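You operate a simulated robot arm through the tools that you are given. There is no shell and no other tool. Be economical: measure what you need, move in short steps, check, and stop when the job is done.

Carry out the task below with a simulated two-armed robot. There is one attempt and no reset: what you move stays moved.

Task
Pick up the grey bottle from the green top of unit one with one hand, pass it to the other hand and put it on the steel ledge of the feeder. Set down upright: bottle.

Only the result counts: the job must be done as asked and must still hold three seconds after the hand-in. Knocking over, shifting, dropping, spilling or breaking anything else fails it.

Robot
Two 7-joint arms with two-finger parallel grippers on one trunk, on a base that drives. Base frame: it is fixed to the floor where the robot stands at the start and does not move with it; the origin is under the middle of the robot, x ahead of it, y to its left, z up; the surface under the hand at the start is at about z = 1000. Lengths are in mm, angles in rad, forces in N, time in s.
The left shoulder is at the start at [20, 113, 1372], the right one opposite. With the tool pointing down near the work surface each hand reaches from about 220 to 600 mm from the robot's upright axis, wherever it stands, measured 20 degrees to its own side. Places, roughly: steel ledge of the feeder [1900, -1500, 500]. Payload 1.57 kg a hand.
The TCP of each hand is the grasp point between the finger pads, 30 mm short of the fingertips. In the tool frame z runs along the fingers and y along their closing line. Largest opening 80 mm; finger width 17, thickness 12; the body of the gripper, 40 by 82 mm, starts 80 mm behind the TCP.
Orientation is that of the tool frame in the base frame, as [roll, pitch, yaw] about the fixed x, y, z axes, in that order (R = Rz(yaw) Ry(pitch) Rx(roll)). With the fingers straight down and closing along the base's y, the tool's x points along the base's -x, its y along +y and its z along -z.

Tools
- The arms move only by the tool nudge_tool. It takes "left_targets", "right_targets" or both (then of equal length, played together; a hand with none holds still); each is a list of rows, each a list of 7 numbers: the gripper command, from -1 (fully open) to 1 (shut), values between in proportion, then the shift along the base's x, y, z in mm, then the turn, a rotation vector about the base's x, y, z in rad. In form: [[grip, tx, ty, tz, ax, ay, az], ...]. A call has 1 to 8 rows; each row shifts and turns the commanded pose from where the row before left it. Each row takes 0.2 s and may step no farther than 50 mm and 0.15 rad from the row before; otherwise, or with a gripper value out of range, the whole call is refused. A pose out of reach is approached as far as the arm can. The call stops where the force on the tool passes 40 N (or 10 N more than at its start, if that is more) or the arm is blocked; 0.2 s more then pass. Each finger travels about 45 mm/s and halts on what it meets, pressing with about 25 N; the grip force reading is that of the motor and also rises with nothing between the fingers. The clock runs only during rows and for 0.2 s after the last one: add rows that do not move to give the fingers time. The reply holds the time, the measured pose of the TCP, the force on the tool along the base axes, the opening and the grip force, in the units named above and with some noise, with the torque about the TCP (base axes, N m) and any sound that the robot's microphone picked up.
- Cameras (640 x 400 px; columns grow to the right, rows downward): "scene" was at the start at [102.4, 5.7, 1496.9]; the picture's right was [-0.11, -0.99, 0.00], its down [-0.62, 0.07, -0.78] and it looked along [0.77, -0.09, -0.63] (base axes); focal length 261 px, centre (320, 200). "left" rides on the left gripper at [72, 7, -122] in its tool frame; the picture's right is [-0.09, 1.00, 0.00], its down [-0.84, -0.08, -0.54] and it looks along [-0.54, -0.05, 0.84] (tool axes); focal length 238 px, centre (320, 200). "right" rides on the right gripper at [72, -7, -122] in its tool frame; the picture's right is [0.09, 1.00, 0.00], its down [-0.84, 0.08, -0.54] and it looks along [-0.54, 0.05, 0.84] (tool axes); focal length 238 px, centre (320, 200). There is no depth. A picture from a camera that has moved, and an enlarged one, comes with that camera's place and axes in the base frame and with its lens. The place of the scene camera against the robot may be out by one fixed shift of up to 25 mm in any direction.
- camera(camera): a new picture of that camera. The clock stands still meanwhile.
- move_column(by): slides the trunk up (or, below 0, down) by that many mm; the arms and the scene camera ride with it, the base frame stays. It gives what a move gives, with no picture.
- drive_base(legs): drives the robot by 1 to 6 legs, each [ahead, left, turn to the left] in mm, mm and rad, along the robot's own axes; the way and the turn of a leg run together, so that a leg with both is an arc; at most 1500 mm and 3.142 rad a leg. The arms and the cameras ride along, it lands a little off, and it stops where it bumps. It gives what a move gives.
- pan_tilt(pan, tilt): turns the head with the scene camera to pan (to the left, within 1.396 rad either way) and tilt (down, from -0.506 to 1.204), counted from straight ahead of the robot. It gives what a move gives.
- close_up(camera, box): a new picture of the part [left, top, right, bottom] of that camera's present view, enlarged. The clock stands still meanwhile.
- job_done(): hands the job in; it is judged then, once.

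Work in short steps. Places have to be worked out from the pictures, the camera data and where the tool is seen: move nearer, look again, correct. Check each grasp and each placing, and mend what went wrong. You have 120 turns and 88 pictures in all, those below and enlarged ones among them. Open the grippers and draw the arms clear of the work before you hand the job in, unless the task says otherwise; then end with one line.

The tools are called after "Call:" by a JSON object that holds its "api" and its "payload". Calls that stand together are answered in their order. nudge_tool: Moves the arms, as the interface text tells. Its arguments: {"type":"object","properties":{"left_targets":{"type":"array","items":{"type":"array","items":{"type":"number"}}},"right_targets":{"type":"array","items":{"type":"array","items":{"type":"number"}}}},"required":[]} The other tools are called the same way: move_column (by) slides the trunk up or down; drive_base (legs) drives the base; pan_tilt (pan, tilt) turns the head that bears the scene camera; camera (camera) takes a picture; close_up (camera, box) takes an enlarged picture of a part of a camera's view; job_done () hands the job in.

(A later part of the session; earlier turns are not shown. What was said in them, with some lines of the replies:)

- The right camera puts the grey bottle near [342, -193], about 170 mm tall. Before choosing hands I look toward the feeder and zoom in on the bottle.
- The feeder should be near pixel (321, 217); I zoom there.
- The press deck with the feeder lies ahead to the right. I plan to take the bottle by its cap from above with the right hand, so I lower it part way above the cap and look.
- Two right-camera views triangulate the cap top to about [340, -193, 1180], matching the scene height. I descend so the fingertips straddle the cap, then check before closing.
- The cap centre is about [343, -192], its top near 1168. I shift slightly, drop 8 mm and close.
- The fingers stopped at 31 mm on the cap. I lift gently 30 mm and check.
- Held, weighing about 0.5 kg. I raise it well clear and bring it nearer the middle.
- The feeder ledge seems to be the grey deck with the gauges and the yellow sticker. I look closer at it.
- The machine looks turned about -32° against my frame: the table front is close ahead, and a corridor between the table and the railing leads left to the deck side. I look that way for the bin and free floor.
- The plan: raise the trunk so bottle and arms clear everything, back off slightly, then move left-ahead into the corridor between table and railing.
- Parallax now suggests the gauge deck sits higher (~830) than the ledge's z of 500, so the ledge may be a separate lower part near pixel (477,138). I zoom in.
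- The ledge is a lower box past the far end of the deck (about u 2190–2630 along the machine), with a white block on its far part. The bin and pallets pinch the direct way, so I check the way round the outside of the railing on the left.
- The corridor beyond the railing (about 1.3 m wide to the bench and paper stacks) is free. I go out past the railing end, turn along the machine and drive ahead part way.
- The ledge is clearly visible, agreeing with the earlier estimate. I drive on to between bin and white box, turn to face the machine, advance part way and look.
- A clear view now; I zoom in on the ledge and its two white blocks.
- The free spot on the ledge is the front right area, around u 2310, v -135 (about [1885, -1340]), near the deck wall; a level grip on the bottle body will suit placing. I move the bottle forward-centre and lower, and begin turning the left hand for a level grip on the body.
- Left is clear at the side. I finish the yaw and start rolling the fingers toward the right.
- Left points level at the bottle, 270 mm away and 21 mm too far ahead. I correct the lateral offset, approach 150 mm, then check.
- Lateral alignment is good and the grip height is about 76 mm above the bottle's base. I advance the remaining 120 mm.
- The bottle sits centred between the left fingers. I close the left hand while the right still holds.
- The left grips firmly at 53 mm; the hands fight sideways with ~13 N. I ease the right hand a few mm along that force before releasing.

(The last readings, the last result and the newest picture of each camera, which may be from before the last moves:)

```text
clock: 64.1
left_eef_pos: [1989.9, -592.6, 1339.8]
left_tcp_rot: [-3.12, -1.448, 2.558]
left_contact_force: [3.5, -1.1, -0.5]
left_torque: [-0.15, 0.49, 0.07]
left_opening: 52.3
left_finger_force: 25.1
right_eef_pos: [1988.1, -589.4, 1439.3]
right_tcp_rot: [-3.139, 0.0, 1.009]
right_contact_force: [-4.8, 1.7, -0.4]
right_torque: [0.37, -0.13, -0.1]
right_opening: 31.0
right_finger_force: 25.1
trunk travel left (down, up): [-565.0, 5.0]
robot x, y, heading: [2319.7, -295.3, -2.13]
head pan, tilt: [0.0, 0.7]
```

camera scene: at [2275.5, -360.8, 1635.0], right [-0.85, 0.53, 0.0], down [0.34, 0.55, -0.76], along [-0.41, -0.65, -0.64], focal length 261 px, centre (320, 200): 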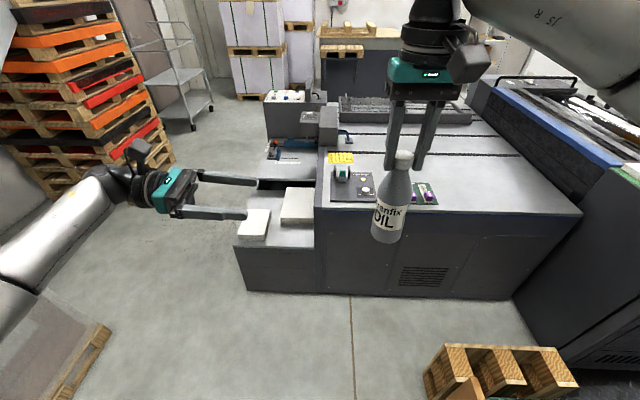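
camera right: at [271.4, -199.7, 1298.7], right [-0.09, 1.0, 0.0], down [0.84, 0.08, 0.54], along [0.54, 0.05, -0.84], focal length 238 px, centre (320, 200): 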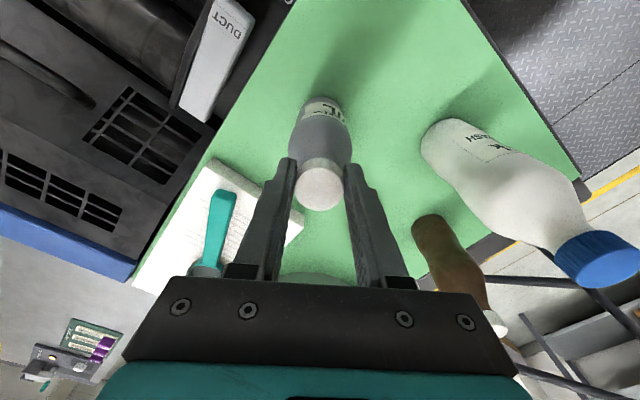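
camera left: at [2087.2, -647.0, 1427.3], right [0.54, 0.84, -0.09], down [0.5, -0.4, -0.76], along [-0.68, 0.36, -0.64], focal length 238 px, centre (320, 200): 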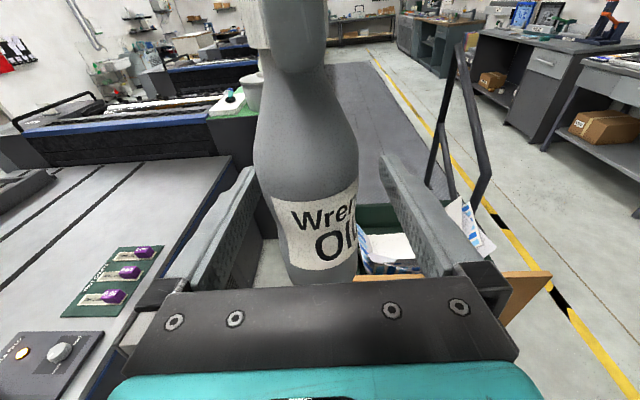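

Forces are relieved. I open the right hand fully, then raise it straight up clear of the cap.

Call:
{"api": "nudge_tool", "payload": {"right_targets": [[0.2, 0, 0, 0, 0, 0, 0], [-0.2, 0, 0, 0, 0, 0, 0], [-0.6, 0, 0, 0, 0, 0, 0], [-0.6, 0, 0, 0, 0, 0, 0], [-0.6, 0, 0, 25, 0, 0, 0], [-0.6, 0, 0, 40, 0, 0, 0], [-0.6, 0, 0, 40, 0, 0, 0], [-0.6, 0, 0, 0, 0, 0, 0]], "left_targets": [[1, 0, 0, 0, 0, 0, 0], [1, 0, 0, 0, 0, 0, 0], [1, 0, 0, 0, 0, 0, 0], [1, 0, 0, 0, 0, 0, 0], [1, 0, 0, 0, 0, 0, 0], [1, 0, 0, 0, 0, 0, 0], [1, 0, 0, 0, 0, 0, 0], [1, 0, 0, 0, 0, 0, 0]]}}

Call:
{"api": "camera", "payload": {"camera": "scene"}}

Call:
{"api": "camera", "payload": {"camera": "right"}}

Call:
{"api": "camera", "payload": {"camera": "left"}}

```text
clock: 65.9
left_eef_pos: [1988.0, -593.5, 1341.2]
left_tcp_rot: [-3.133, -1.45, 2.577]
left_contact_force: [-0.2, -0.4, 0.4]
left_torque: [-0.03, -0.02, -0.02]
left_opening: 52.5
left_finger_force: 24.9
right_eef_pos: [1989.1, -590.1, 1543.8]
right_tcp_rot: [3.141, -0.001, 1.013]
right_contact_force: [-1.3, -0.2, 0.9]
right_torque: [-0.02, 0.04, -0.02]
right_opening: 63.8
right_finger_force: 0.0
trunk travel left (down, up): [-565.0, 5.0]
robot x, y, heading: [2322.7, -293.4, -2.133]
head pan, tilt: [0.0, 0.7]
```

```text
53 pictures are left
camera scene: at [2274.7, -361.0, 1634.9], right [-0.85, 0.53, 0.0], down [0.34, 0.55, -0.76], along [-0.41, -0.65, -0.64], focal length 261 px, centre (320, 200)
```

scene: 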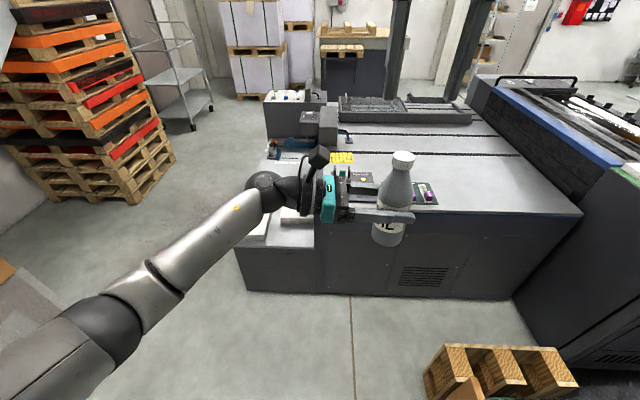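

```text
52 pictures are left
camera right: at [2021.9, -526.3, 1665.6], right [0.89, -0.45, 0.0], down [-0.38, -0.75, 0.54], along [-0.24, -0.48, -0.84], focal length 238 px, centre (320, 200)
```

right: 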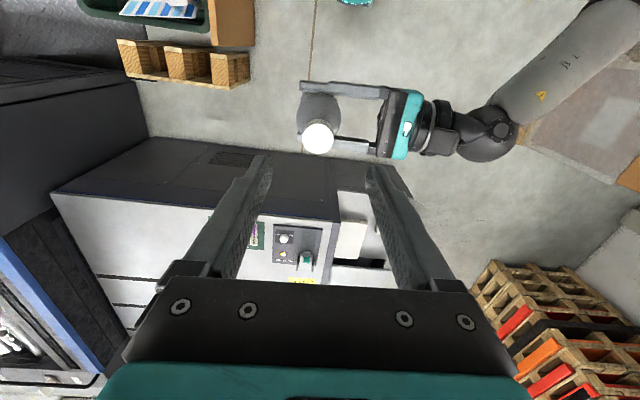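

```text
51 pictures are left
camera left: at [2086.5, -647.2, 1426.9], right [0.54, 0.84, -0.09], down [0.5, -0.4, -0.76], along [-0.68, 0.36, -0.64], focal length 238 px, centre (320, 200)
```

left: 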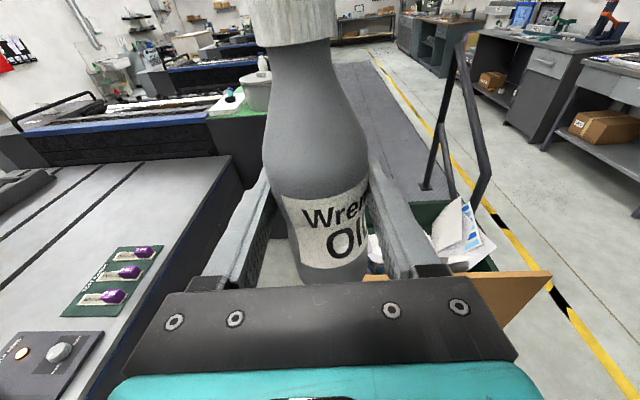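

The bottle is held upright by the left hand alone. I now swing the left hand to point mostly forward, move it left-ahead, and tuck the right hand back out of the way.

Call:
{"api": "nudge_tool", "payload": {"left_targets": [[1, 14.5, -19.3, 0, 0, 0, 0.1], [1, 14.5, -19.3, 0, 0, 0, 0.15], [1, 14.5, -19.3, 0, 0, 0, 0.15], [1, 14.5, -19.3, 0, 0, 0, 0.15], [1, 14.5, -19.3, 0, 0, 0, 0.15], [1, 14.5, -19.3, 0, 0, 0, 0.15], [1, 14.5, -19.3, 0, 0, 0, 0.15], [1, 14.5, -19.3, 0, 0, 0, 0.1]], "right_targets": [[-1, -5.4, 15, 5, 0, 0, 0], [-1, -5.4, 15, 5, 0, 0, 0], [-1, -5.4, 15, 5, 0, 0, 0], [-1, -5.4, 15, 0, 0, 0, 0], [-1, -5.4, 15, 0, 0, 0, 0], [-1, -5.4, 15, 0, 0, 0, 0], [-1, -5.4, 15, 0, 0, 0, 0], [-1, -5.4, 15, 0, 0, 0, 0]]}}

Call:
{"api": "camera", "payload": {"camera": "scene"}}

```text
clock: 67.7
left_eef_pos: [2106.1, -747.2, 1341.1]
left_tcp_rot: [-3.133, -1.447, -2.604]
left_contact_force: [0.5, 0.2, -0.5]
left_torque: [-0.01, -0.03, 0.03]
left_opening: 52.4
left_finger_force: 24.9
right_eef_pos: [1946.5, -470.7, 1559.0]
right_tcp_rot: [3.141, -0.002, 1.011]
right_contact_force: [-0.9, 1.1, 0.7]
right_torque: [0.0, 0.03, 0.02]
right_opening: 80.1
right_finger_force: 0.0
trunk travel left (down, up): [-565.0, 5.0]
robot x, y, heading: [2315.5, -295.1, -2.128]
head pan, tilt: [0.0, 0.7]
```

```text
50 pictures are left
camera scene: at [2275.5, -360.4, 1635.0], right [-0.85, 0.53, 0.0], down [0.34, 0.55, -0.77], along [-0.41, -0.65, -0.64], focal length 261 px, centre (320, 200)
```

scene: 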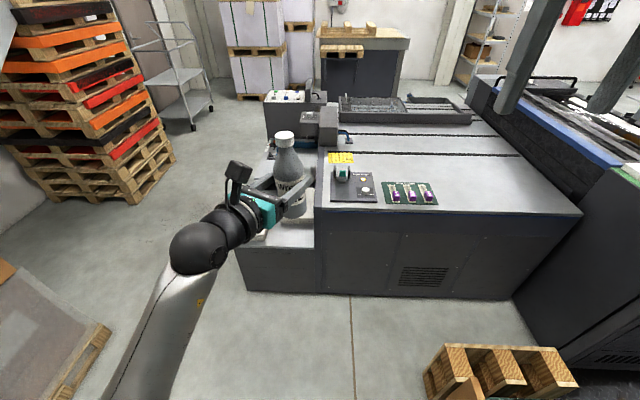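

Bottle is carried ahead of the robot, upright. I drive toward the ledge, stopping 200 mm short, then look before lowering.

Call:
{"api": "drive_base", "payload": {"legs": [[420, 126, 0]]}}

Call:
{"api": "pan_tilt", "payload": {"pan": 0.0, "tilt": 0.95}}

Call:
{"api": "camera", "payload": {"camera": "scene"}}

```text
clock: 70.4
left_eef_pos: [1991.8, -1169.3, 1339.4]
left_tcp_rot: [-3.131, -1.449, -2.608]
left_contact_force: [0.4, -0.7, 1.0]
left_torque: [0.01, 0.03, 0.02]
left_opening: 52.3
left_finger_force: 25.1
right_eef_pos: [1832.0, -893.0, 1559.7]
right_tcp_rot: [-3.141, 0.0, 1.014]
right_contact_force: [0.0, -0.5, 0.3]
right_torque: [0.0, 0.0, 0.0]
right_opening: 80.1
right_finger_force: 0.0
trunk travel left (down, up): [-565.0, 5.0]
robot x, y, heading: [2205.3, -720.1, -2.127]
head pan, tilt: [0.0, 0.7]
```

```text
clock: 71.2
left_eef_pos: [1992.2, -1169.4, 1339.5]
left_tcp_rot: [-3.128, -1.448, -2.61]
left_contact_force: [-0.7, 0.1, -0.1]
left_torque: [0.03, -0.02, -0.04]
left_opening: 52.4
left_finger_force: 24.8
right_eef_pos: [1832.0, -890.3, 1559.7]
right_tcp_rot: [3.14, 0.0, 1.013]
right_contact_force: [-0.4, 0.4, -0.5]
right_torque: [0.02, 0.02, -0.01]
right_opening: 80.1
right_finger_force: 0.1
trunk travel left (down, up): [-565.0, 5.0]
robot x, y, heading: [2202.9, -716.9, -2.129]
head pan, tilt: [0.0, 0.949]
```

```text
49 pictures are left
camera scene: at [2167.4, -771.5, 1615.2], right [-0.85, 0.53, 0.0], down [0.43, 0.69, -0.58], along [-0.31, -0.49, -0.81], focal length 261 px, centre (320, 200)
```

scene: 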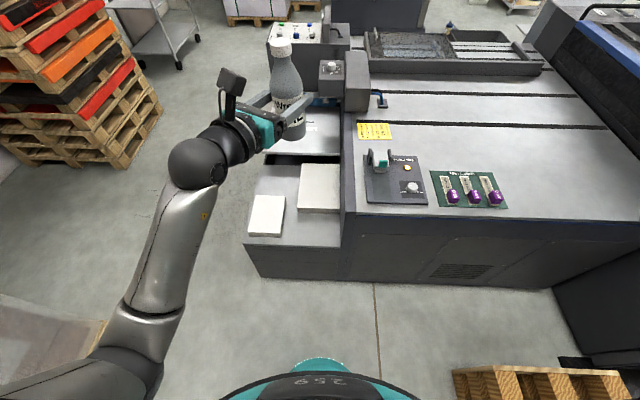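

A closer, steeper view; I zoom on the ledge to refine the free area.

Call:
{"api": "close_up", "payload": {"camera": "scene", "box": [230, 140, 370, 290]}}

```text
2.67 times, centred on (300, 215) of scene
camera zoom: at [2167.4, -771.5, 1615.2], right [-0.85, 0.53, 0.0], down [0.43, 0.69, -0.58], along [-0.31, -0.49, -0.81], focal length 696 px, centre (373, 160)
```

zoom: 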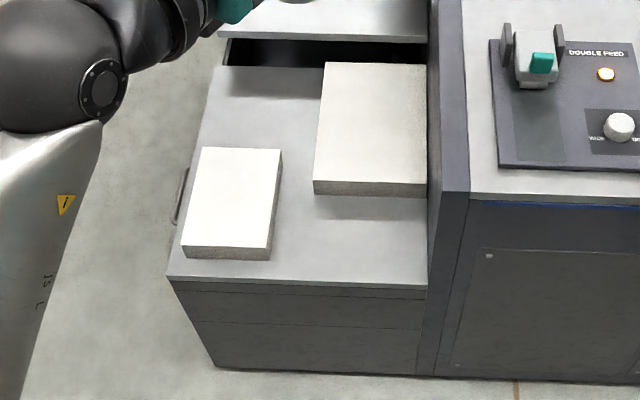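

Ledge free area (true) spans about u 2122–2328, v -30 to -218, so I aim for u 2270, v -125. First I lower the left arm 170 mm in the open here to test reach.

Call:
{"api": "nudge_tool", "payload": {"left_targets": [[1, 0, 0, -34, 0, 0, 0], [1, 0, 0, -34, 0, 0, 0], [1, 0, 0, -34, 0, 0, 0], [1, 0, 0, -34, 0, 0, 0], [1, 0, 0, -34, 0, 0, 0], [1, 0, 0, 0, 0, 0, 0]]}}

Call:
{"api": "camera", "payload": {"camera": "scene"}}

```text
clock: 72.5
left_eef_pos: [1991.2, -1166.7, 1169.9]
left_tcp_rot: [-3.122, -1.449, -2.616]
left_contact_force: [0.7, -0.7, 0.4]
left_torque: [0.02, -0.01, -0.05]
left_opening: 52.3
left_finger_force: 25.5
right_eef_pos: [1831.7, -890.5, 1559.1]
right_tcp_rot: [3.141, 0.0, 1.012]
right_contact_force: [0.1, 0.2, 0.4]
right_torque: [0.0, -0.01, 0.0]
right_opening: 80.1
right_finger_force: 0.0
trunk travel left (down, up): [-565.0, 5.0]
robot x, y, heading: [2204.5, -713.5, -2.128]
head pan, tilt: [0.0, 0.949]
```

```text
47 pictures are left
camera scene: at [2167.2, -771.3, 1615.2], right [-0.85, 0.53, 0.0], down [0.43, 0.69, -0.58], along [-0.31, -0.49, -0.81], focal length 261 px, centre (320, 200)
```

scene: 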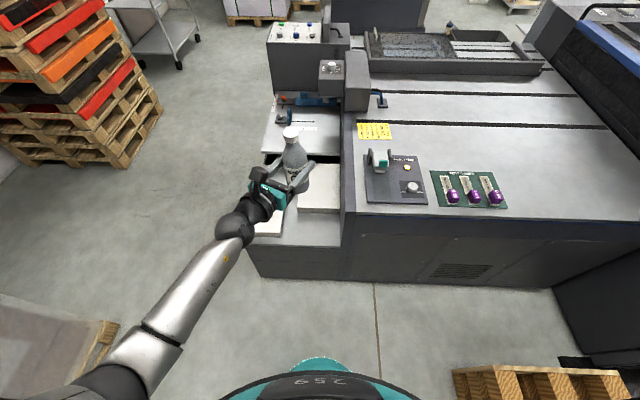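

Reach is fine. I lower the trunk in two stages, staying clear in front of the ledge.

Call:
{"api": "move_column", "payload": {"by": -300}}

Call:
{"api": "camera", "payload": {"camera": "scene"}}

```text
clock: 75.5
left_eef_pos: [1991.8, -1167.8, 870.2]
left_tcp_rot: [-3.13, -1.449, -2.611]
left_contact_force: [0.3, 0.5, 0.2]
left_torque: [0.05, -0.03, 0.02]
left_opening: 52.2
left_finger_force: 25.1
right_eef_pos: [1833.1, -892.0, 1259.8]
right_tcp_rot: [3.14, -0.001, 1.011]
right_contact_force: [-0.3, 0.7, 0.4]
right_torque: [0.02, 0.01, 0.01]
right_opening: 80.0
right_finger_force: 0.1
trunk travel left (down, up): [-265.0, 305.0]
robot x, y, heading: [2204.6, -716.2, -2.128]
head pan, tilt: [0.0, 0.949]
```

```text
46 pictures are left
camera scene: at [2167.4, -771.7, 1315.2], right [-0.85, 0.53, 0.0], down [0.43, 0.69, -0.58], along [-0.31, -0.49, -0.81], focal length 261 px, centre (320, 200)
```

scene: 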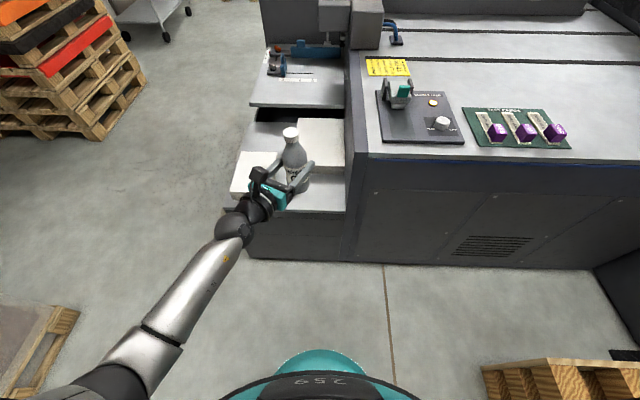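

Clear. I lower another 190 mm, leaving the bottle base near z≈604, and look from the lower viewpoint to fix the ledge height.

Call:
{"api": "move_column", "payload": {"by": -190}}

Call:
{"api": "pan_tilt", "payload": {"pan": 0.0, "tilt": 0.8}}

Call:
{"api": "camera", "payload": {"camera": "scene"}}

Call:
{"api": "camera", "payload": {"camera": "left"}}

Call:
{"api": "close_up", "payload": {"camera": "scene", "box": [200, 60, 400, 260]}}

```text
clock: 77.6
left_eef_pos: [1991.7, -1167.4, 680.1]
left_tcp_rot: [-3.13, -1.449, -2.608]
left_contact_force: [-0.4, -0.5, -0.1]
left_torque: [-0.01, 0.0, 0.02]
left_opening: 52.2
left_finger_force: 24.9
right_eef_pos: [1831.9, -891.6, 1069.7]
right_tcp_rot: [-3.14, 0.0, 1.013]
right_contact_force: [-0.5, 0.4, -0.1]
right_torque: [0.0, -0.01, -0.02]
right_opening: 79.9
right_finger_force: 0.1
trunk travel left (down, up): [-75.0, 495.0]
robot x, y, heading: [2203.5, -718.3, -2.127]
head pan, tilt: [0.0, 0.949]
```

```text
clock: 78.3
left_eef_pos: [1991.2, -1167.3, 681.5]
left_tcp_rot: [-3.129, -1.448, -2.61]
left_contact_force: [0.1, 0.0, -0.7]
left_torque: [0.02, -0.02, -0.03]
left_opening: 52.4
left_finger_force: 25.1
right_eef_pos: [1831.7, -890.2, 1068.8]
right_tcp_rot: [3.141, 0.0, 1.012]
right_contact_force: [-0.1, -0.1, 0.8]
right_torque: [-0.01, -0.01, -0.03]
right_opening: 80.2
right_finger_force: 0.2
trunk travel left (down, up): [-75.0, 495.0]
robot x, y, heading: [2204.6, -716.7, -2.127]
head pan, tilt: [0.0, 0.799]
```

```text
45 pictures are left
camera scene: at [2163.2, -778.4, 1136.7], right [-0.85, 0.53, 0.0], down [0.38, 0.61, -0.7], along [-0.37, -0.59, -0.72], focal length 261 px, centre (320, 200)
```

scene: 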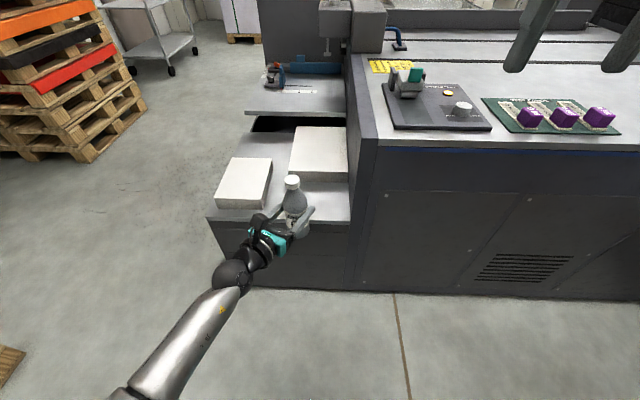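

```text
44 pictures are left
camera left: at [2082.7, -1103.2, 767.3], right [-0.51, 0.86, -0.09], down [0.59, 0.26, -0.76], along [-0.63, -0.44, -0.64], focal length 238 px, centre (320, 200)
```

left: 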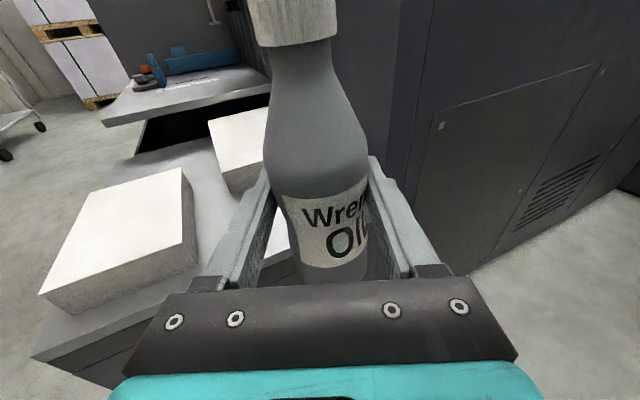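

```text
2.00 times, centred on (300, 160) of scene
camera zoom: at [2163.2, -778.4, 1136.7], right [-0.85, 0.53, 0.0], down [0.38, 0.61, -0.7], along [-0.37, -0.59, -0.72], focal length 522 px, centre (360, 280)
```

zoom: 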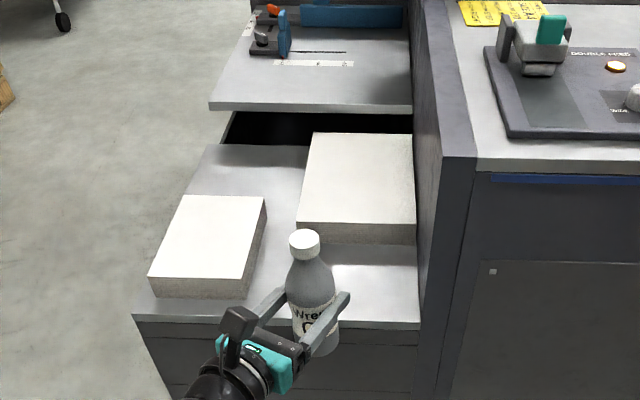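

Low and high views agree on the ledge height of about 500 with its right wall at u≈2150 and front edge v≈-30. I aim for u 2285, v -120, and drive 150 mm ahead with a 20 mm shift right.

Call:
{"api": "drive_base", "payload": {"legs": [[150, -20, 0]]}}

Call:
{"api": "camera", "payload": {"camera": "scene"}}

Call:
{"api": "camera", "payload": {"camera": "left"}}

```text
clock: 79.7
left_eef_pos: [1894.7, -1283.3, 680.6]
left_tcp_rot: [-3.133, -1.448, -2.61]
left_contact_force: [0.5, 0.0, 0.4]
left_torque: [-0.01, -0.01, 0.05]
left_opening: 52.3
left_finger_force: 25.4
right_eef_pos: [1735.1, -1007.8, 1070.0]
right_tcp_rot: [3.141, 0.001, 1.012]
right_contact_force: [-0.3, -0.5, 0.3]
right_torque: [-0.02, -0.01, 0.07]
right_opening: 80.1
right_finger_force: 0.0
trunk travel left (down, up): [-75.0, 495.0]
robot x, y, heading: [2105.8, -833.0, -2.127]
head pan, tilt: [0.0, 0.799]
```

```text
42 pictures are left
camera scene: at [2067.4, -894.3, 1136.7], right [-0.85, 0.53, 0.0], down [0.38, 0.61, -0.7], along [-0.37, -0.59, -0.72], focal length 261 px, centre (320, 200)
```

scene: 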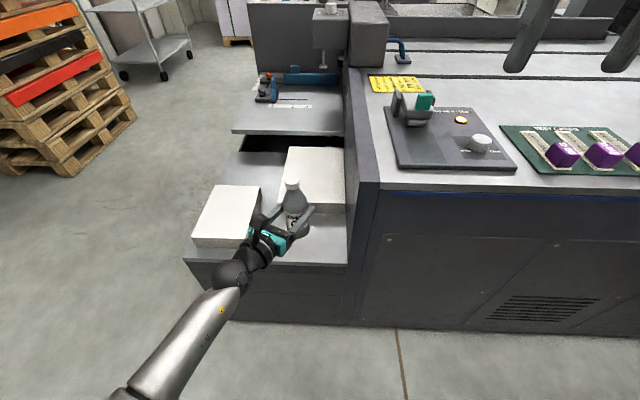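

```text
41 pictures are left
camera left: at [1987.0, -1219.0, 767.2], right [-0.51, 0.86, -0.09], down [0.59, 0.26, -0.76], along [-0.63, -0.44, -0.64], focal length 238 px, centre (320, 200)
```

left: 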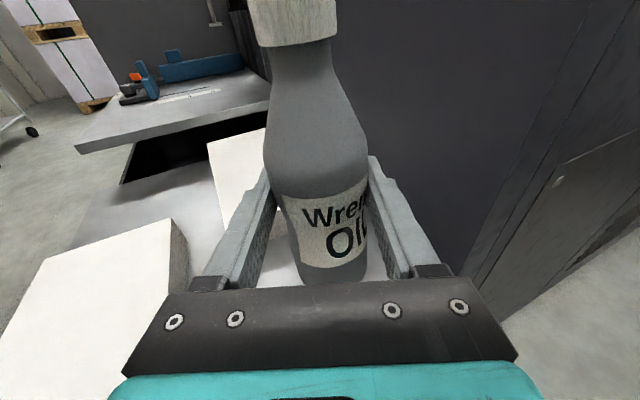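

Bottle is over the ledge at u 2286, v -81. I go 40 mm further in and 60 mm down, then inspect.

Call:
{"api": "nudge_tool", "payload": {"left_targets": [[1, -10.6, -17, 0, 0, 0, 0], [1, -10.6, -17, 0, 0, 0, 0], [1, 0, 0, -30, 0, 0, 0], [1, 0, 0, -30, 0, 0, 0], [1, 0, 0, 0, 0, 0, 0]]}}

Call:
{"api": "camera", "payload": {"camera": "left"}}

Call:
{"api": "close_up", "payload": {"camera": "scene", "box": [170, 100, 410, 340]}}

```text
clock: 80.9
left_eef_pos: [1876.0, -1317.9, 619.5]
left_tcp_rot: [-3.132, -1.446, -2.61]
left_contact_force: [0.4, -0.3, 0.7]
left_torque: [0.03, -0.03, -0.01]
left_opening: 52.2
left_finger_force: 24.9
right_eef_pos: [1736.7, -1008.2, 1070.1]
right_tcp_rot: [3.141, 0.001, 1.013]
right_contact_force: [-0.1, 0.0, -0.3]
right_torque: [0.02, -0.03, -0.03]
right_opening: 79.9
right_finger_force: 0.0
trunk travel left (down, up): [-75.0, 495.0]
robot x, y, heading: [2105.3, -828.0, -2.128]
head pan, tilt: [0.0, 0.799]
```

```text
40 pictures are left
camera left: at [1966.1, -1253.0, 707.1], right [-0.51, 0.86, -0.09], down [0.59, 0.26, -0.76], along [-0.63, -0.44, -0.64], focal length 238 px, centre (320, 200)
```

left: 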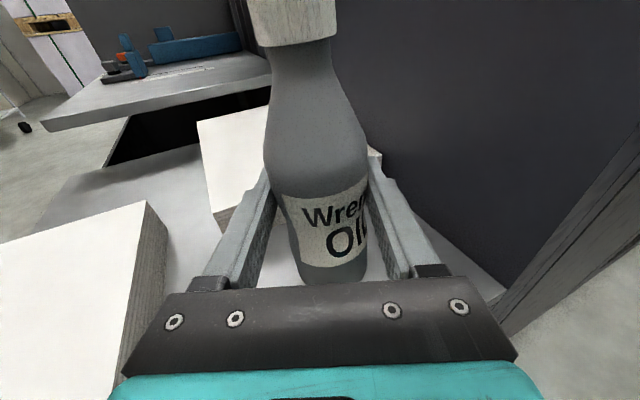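

```text
1.67 times, centred on (290, 220) of scene
camera zoom: at [2067.5, -894.3, 1136.7], right [-0.85, 0.53, 0.0], down [0.38, 0.61, -0.7], along [-0.37, -0.59, -0.72], focal length 435 px, centre (370, 167)
```

zoom: 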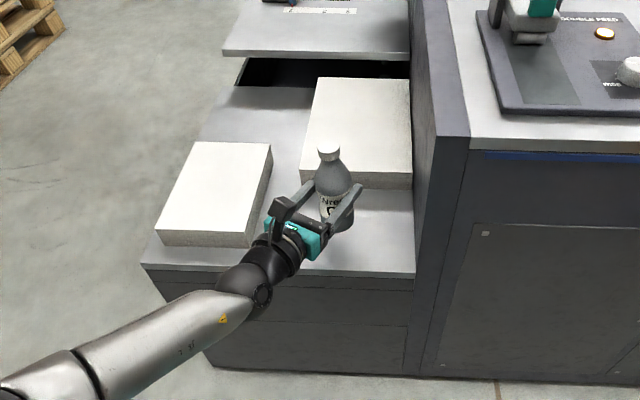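

Clear of both blocks; bottle base should be near z 543. I lower 30 mm, then creep.

Call:
{"api": "nudge_tool", "payload": {"left_targets": [[1, 0, 0, -15, 0, 0, 0], [1, 0, 0, -15, 0, 0, 0], [1, 0, 0, 0, 0, 0, 0]]}}

Call:
{"api": "nudge_tool", "payload": {"left_targets": [[1, 0, 0, -4, 0, 0, 0], [1, 0, 0, 0, 0, 0, 0]]}}

Call:
{"api": "nudge_tool", "payload": {"left_targets": [[1, 0, 0, -4, 0, 0, 0], [1, 0, 0, 0, 0, 0, 0]]}}

```text
clock: 81.7
left_eef_pos: [1875.5, -1318.4, 590.6]
left_tcp_rot: [-3.131, -1.448, -2.607]
left_contact_force: [0.3, 0.0, 0.3]
left_torque: [-0.02, -0.02, -0.03]
left_opening: 52.3
left_finger_force: 25.3
right_eef_pos: [1735.6, -1008.1, 1068.9]
right_tcp_rot: [3.142, -0.001, 1.011]
right_contact_force: [-0.4, 0.2, -0.3]
right_torque: [0.01, -0.01, 0.02]
right_opening: 80.2
right_finger_force: 0.1
trunk travel left (down, up): [-75.0, 495.0]
robot x, y, heading: [2113.9, -836.1, -2.126]
head pan, tilt: [0.0, 0.799]
```

```text
clock: 82.3
left_eef_pos: [1873.7, -1319.1, 586.1]
left_tcp_rot: [-3.132, -1.45, -2.61]
left_contact_force: [-0.3, -0.1, 0.6]
left_torque: [0.0, -0.03, 0.01]
left_opening: 52.3
left_finger_force: 25.2
right_eef_pos: [1735.6, -1009.0, 1069.7]
right_tcp_rot: [3.141, 0.0, 1.013]
right_contact_force: [0.1, 0.1, 0.0]
right_torque: [0.01, -0.01, 0.02]
right_opening: 79.9
right_finger_force: 0.0
trunk travel left (down, up): [-75.0, 495.0]
robot x, y, heading: [2109.2, -829.5, -2.124]
head pan, tilt: [0.0, 0.799]
```

```text
clock: 82.9
left_eef_pos: [1874.5, -1317.5, 582.7]
left_tcp_rot: [-3.125, -1.449, -2.613]
left_contact_force: [-0.2, -0.5, -1.2]
left_torque: [0.01, 0.01, 0.05]
left_opening: 52.4
left_finger_force: 24.9
right_eef_pos: [1736.4, -1008.2, 1069.7]
right_tcp_rot: [3.141, -0.001, 1.012]
right_contact_force: [-0.3, 0.1, -0.9]
right_torque: [0.02, 0.0, -0.01]
right_opening: 80.0
right_finger_force: 0.0
trunk travel left (down, up): [-75.0, 495.0]
robot x, y, heading: [2106.3, -830.1, -2.128]
head pan, tilt: [0.0, 0.799]
```

No contact yet; I keep creeping in 3 mm steps.

Call:
{"api": "nudge_tool", "payload": {"left_targets": [[1, 0, 0, -3, 0, 0, 0], [1, 0, 0, 0, 0, 0, 0]]}}

Call:
{"api": "nudge_tool", "payload": {"left_targets": [[1, 0, 0, -3, 0, 0, 0], [1, 0, 0, 0, 0, 0, 0]]}}

Call:
{"api": "close_up", "payload": {"camera": "scene", "box": [250, 160, 350, 260]}}

```text
clock: 83.5
left_eef_pos: [1873.6, -1318.1, 580.1]
left_tcp_rot: [-3.126, -1.451, -2.611]
left_contact_force: [2.3, 1.2, 1.1]
left_torque: [-0.03, -0.18, 0.09]
left_opening: 52.4
left_finger_force: 25.2
right_eef_pos: [1736.6, -1007.8, 1069.8]
right_tcp_rot: [-3.141, 0.001, 1.014]
right_contact_force: [-0.3, -0.3, 0.9]
right_torque: [0.03, 0.01, 0.03]
right_opening: 80.0
right_finger_force: 0.0
trunk travel left (down, up): [-75.0, 495.0]
robot x, y, heading: [2106.9, -832.3, -2.13]
head pan, tilt: [0.0, 0.799]
```

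```text
clock: 84.1
left_eef_pos: [1871.9, -1316.9, 580.0]
left_tcp_rot: [-3.13, -1.453, -2.612]
left_contact_force: [0.3, 3.7, 11.2]
left_torque: [0.0, -0.24, 0.01]
left_opening: 52.1
left_finger_force: 24.6
right_eef_pos: [1736.9, -1006.9, 1069.7]
right_tcp_rot: [3.141, -0.001, 1.013]
right_contact_force: [-0.1, 0.2, -0.5]
right_torque: [-0.04, 0.01, -0.01]
right_opening: 80.0
right_finger_force: 0.0
trunk travel left (down, up): [-75.0, 495.0]
robot x, y, heading: [2108.6, -831.6, -2.129]
head pan, tilt: [0.0, 0.799]
```

```text
4.00 times, centred on (300, 210) of scene
camera zoom: at [2067.9, -893.0, 1136.9], right [-0.85, 0.53, 0.0], down [0.38, 0.61, -0.7], along [-0.37, -0.59, -0.72], focal length 1044 px, centre (400, 160)
```

zoom: 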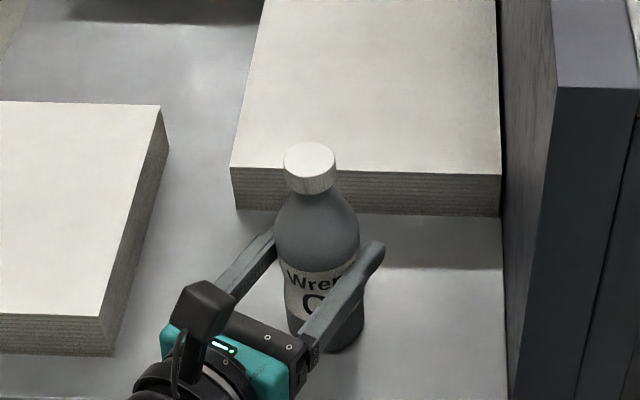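

Contact: 11 N upward, bottle on the ledge with block clearances intact. I open the left hand slowly.

Call:
{"api": "nudge_tool", "payload": {"left_targets": [[0.28, 0, 0, 0, 0, 0, 0], [0.0, 0, 0, 0, 0, 0, 0], [-0.4, 0, 0, 0, 0, 0, 0], [-0.7, 0, 0, 0, 0, 0, 0], [-1, 0, 0, 0, 0, 0, 0], [-1, 0, 0, 0, 0, 0, 0], [-1, 0, 0, 0, 0, 0, 0]]}}

Call:
{"api": "camera", "payload": {"camera": "left"}}

Call:
{"api": "close_up", "payload": {"camera": "scene", "box": [250, 160, 350, 260]}}

```text
clock: 85.7
left_eef_pos: [1874.2, -1316.5, 576.7]
left_tcp_rot: [-3.129, -1.448, -2.612]
left_contact_force: [0.0, 0.5, 0.5]
left_torque: [-0.01, -0.01, -0.01]
left_opening: 80.0
left_finger_force: 0.1
right_eef_pos: [1736.0, -1007.7, 1069.4]
right_tcp_rot: [3.141, 0.001, 1.013]
right_contact_force: [0.2, -0.3, 1.0]
right_torque: [-0.04, 0.01, -0.01]
right_opening: 79.9
right_finger_force: 0.1
trunk travel left (down, up): [-75.0, 495.0]
robot x, y, heading: [2108.8, -828.8, -2.131]
head pan, tilt: [0.0, 0.799]
```

```text
37 pictures are left
camera left: at [1966.0, -1252.8, 663.6], right [-0.51, 0.86, -0.09], down [0.59, 0.26, -0.76], along [-0.63, -0.44, -0.64], focal length 238 px, centre (320, 200)
```

left: 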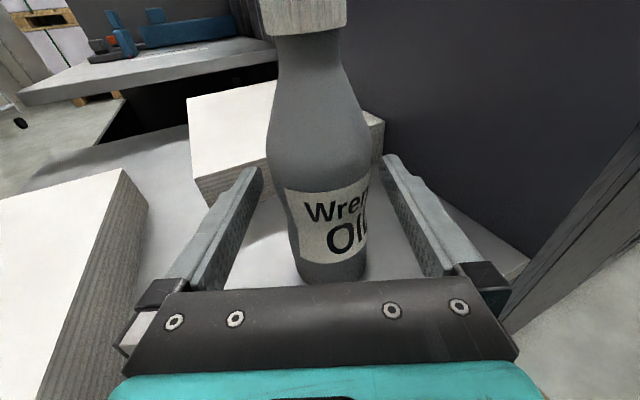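

```text
4.00 times, centred on (300, 210) of scene
camera zoom: at [2067.6, -894.0, 1136.7], right [-0.85, 0.53, 0.0], down [0.38, 0.61, -0.7], along [-0.37, -0.59, -0.72], focal length 1044 px, centre (400, 160)
```

zoom: 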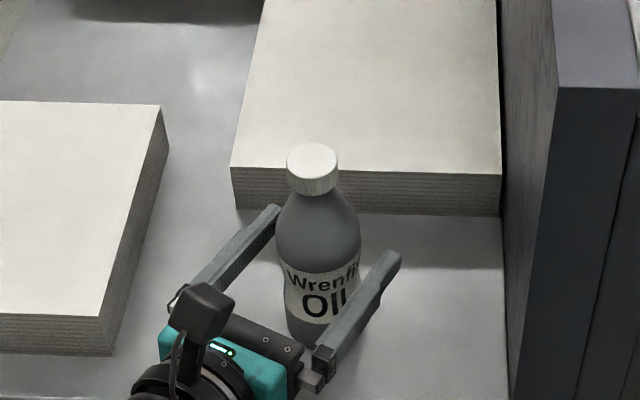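

The bottle stands free. I withdraw the left hand along its finger axis, then up.

Call:
{"api": "nudge_tool", "payload": {"left_targets": [[-1, 17, 10, 2.4, 0, 0, 0], [-1, 30, 18, 4, 0, 0, 0], [-1, 30, 18, 4, 0, 0, 0], [-1, 30, 18, 4, 0, 0, 0], [-1, 30, 18, 4, 0, 0, 0], [-1, 30, 18, 10, 0, 0, 0], [-1, 0, 0, 0, 0, 0, 0]]}}

Call:
{"api": "drive_base", "payload": {"legs": [[-250, 0, 0]]}}

Call:
{"api": "camera", "payload": {"camera": "scene"}}

Call:
{"api": "close_up", "payload": {"camera": "scene", "box": [200, 60, 400, 260]}}

```text
clock: 87.3
left_eef_pos: [2041.8, -1217.4, 605.5]
left_tcp_rot: [-3.125, -1.449, -2.617]
left_contact_force: [-0.5, -0.7, -0.3]
left_torque: [0.0, -0.02, -0.01]
left_opening: 79.9
left_finger_force: 0.1
right_eef_pos: [1735.8, -1007.1, 1069.7]
right_tcp_rot: [3.141, 0.0, 1.013]
right_contact_force: [0.8, -0.4, 0.2]
right_torque: [0.0, -0.02, 0.01]
right_opening: 80.5
right_finger_force: 0.1
trunk travel left (down, up): [-75.0, 495.0]
robot x, y, heading: [2108.7, -834.2, -2.125]
head pan, tilt: [0.0, 0.799]
```

```text
clock: 89.2
left_eef_pos: [2174.2, -1002.8, 605.7]
left_tcp_rot: [-3.129, -1.448, -2.612]
left_contact_force: [0.3, -0.4, 0.0]
left_torque: [-0.02, 0.04, -0.03]
left_opening: 80.0
left_finger_force: 0.0
right_eef_pos: [1870.2, -792.8, 1069.7]
right_tcp_rot: [-3.141, -0.001, 1.013]
right_contact_force: [-0.9, -0.1, -0.1]
right_torque: [0.04, -0.01, -0.02]
right_opening: 79.8
right_finger_force: 0.0
trunk travel left (down, up): [-75.0, 495.0]
robot x, y, heading: [2242.0, -618.8, -2.133]
head pan, tilt: [0.0, 0.799]
```

```text
35 pictures are left
camera scene: at [2201.4, -679.5, 1136.8], right [-0.85, 0.53, 0.0], down [0.38, 0.61, -0.7], along [-0.37, -0.59, -0.72], focal length 261 px, centre (320, 200)
```

scene: 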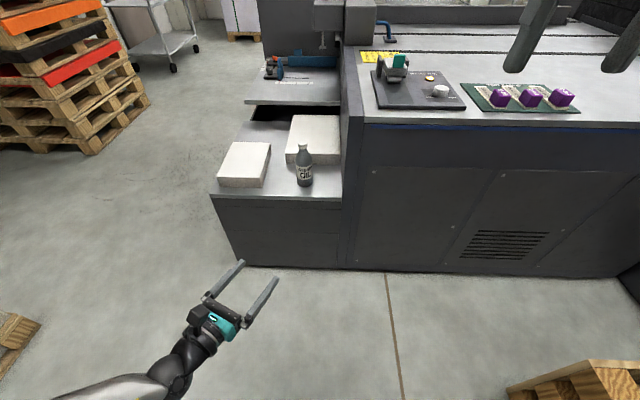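

```text
2.00 times, centred on (300, 160) of scene
camera zoom: at [2201.4, -679.5, 1136.8], right [-0.85, 0.53, 0.0], down [0.38, 0.61, -0.7], along [-0.37, -0.59, -0.72], focal length 522 px, centre (360, 280)
```

zoom: 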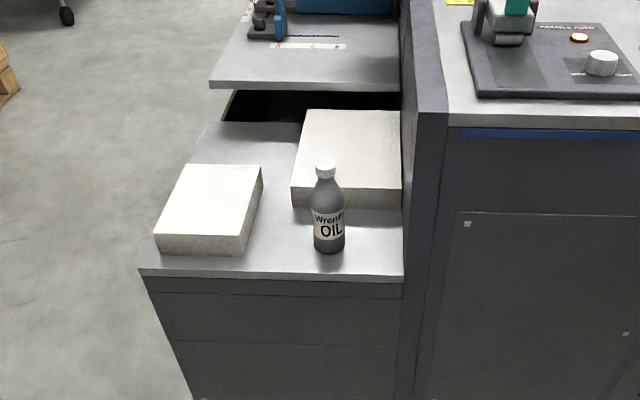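

The bottle stands upright on the ledge, nothing else was disturbed, both grippers are open and the arms are clear. I hand the job in.

Call:
{"api": "job_done", "payload": {}}

```text
The job is handed in.
```

The grey oil bottle was picked up with the right hand and passed to the left. It now stands upright on the steel ledge of the feeder, between the two white blocks and the deck wall; both grippers are open and clear, and the job is handed in.
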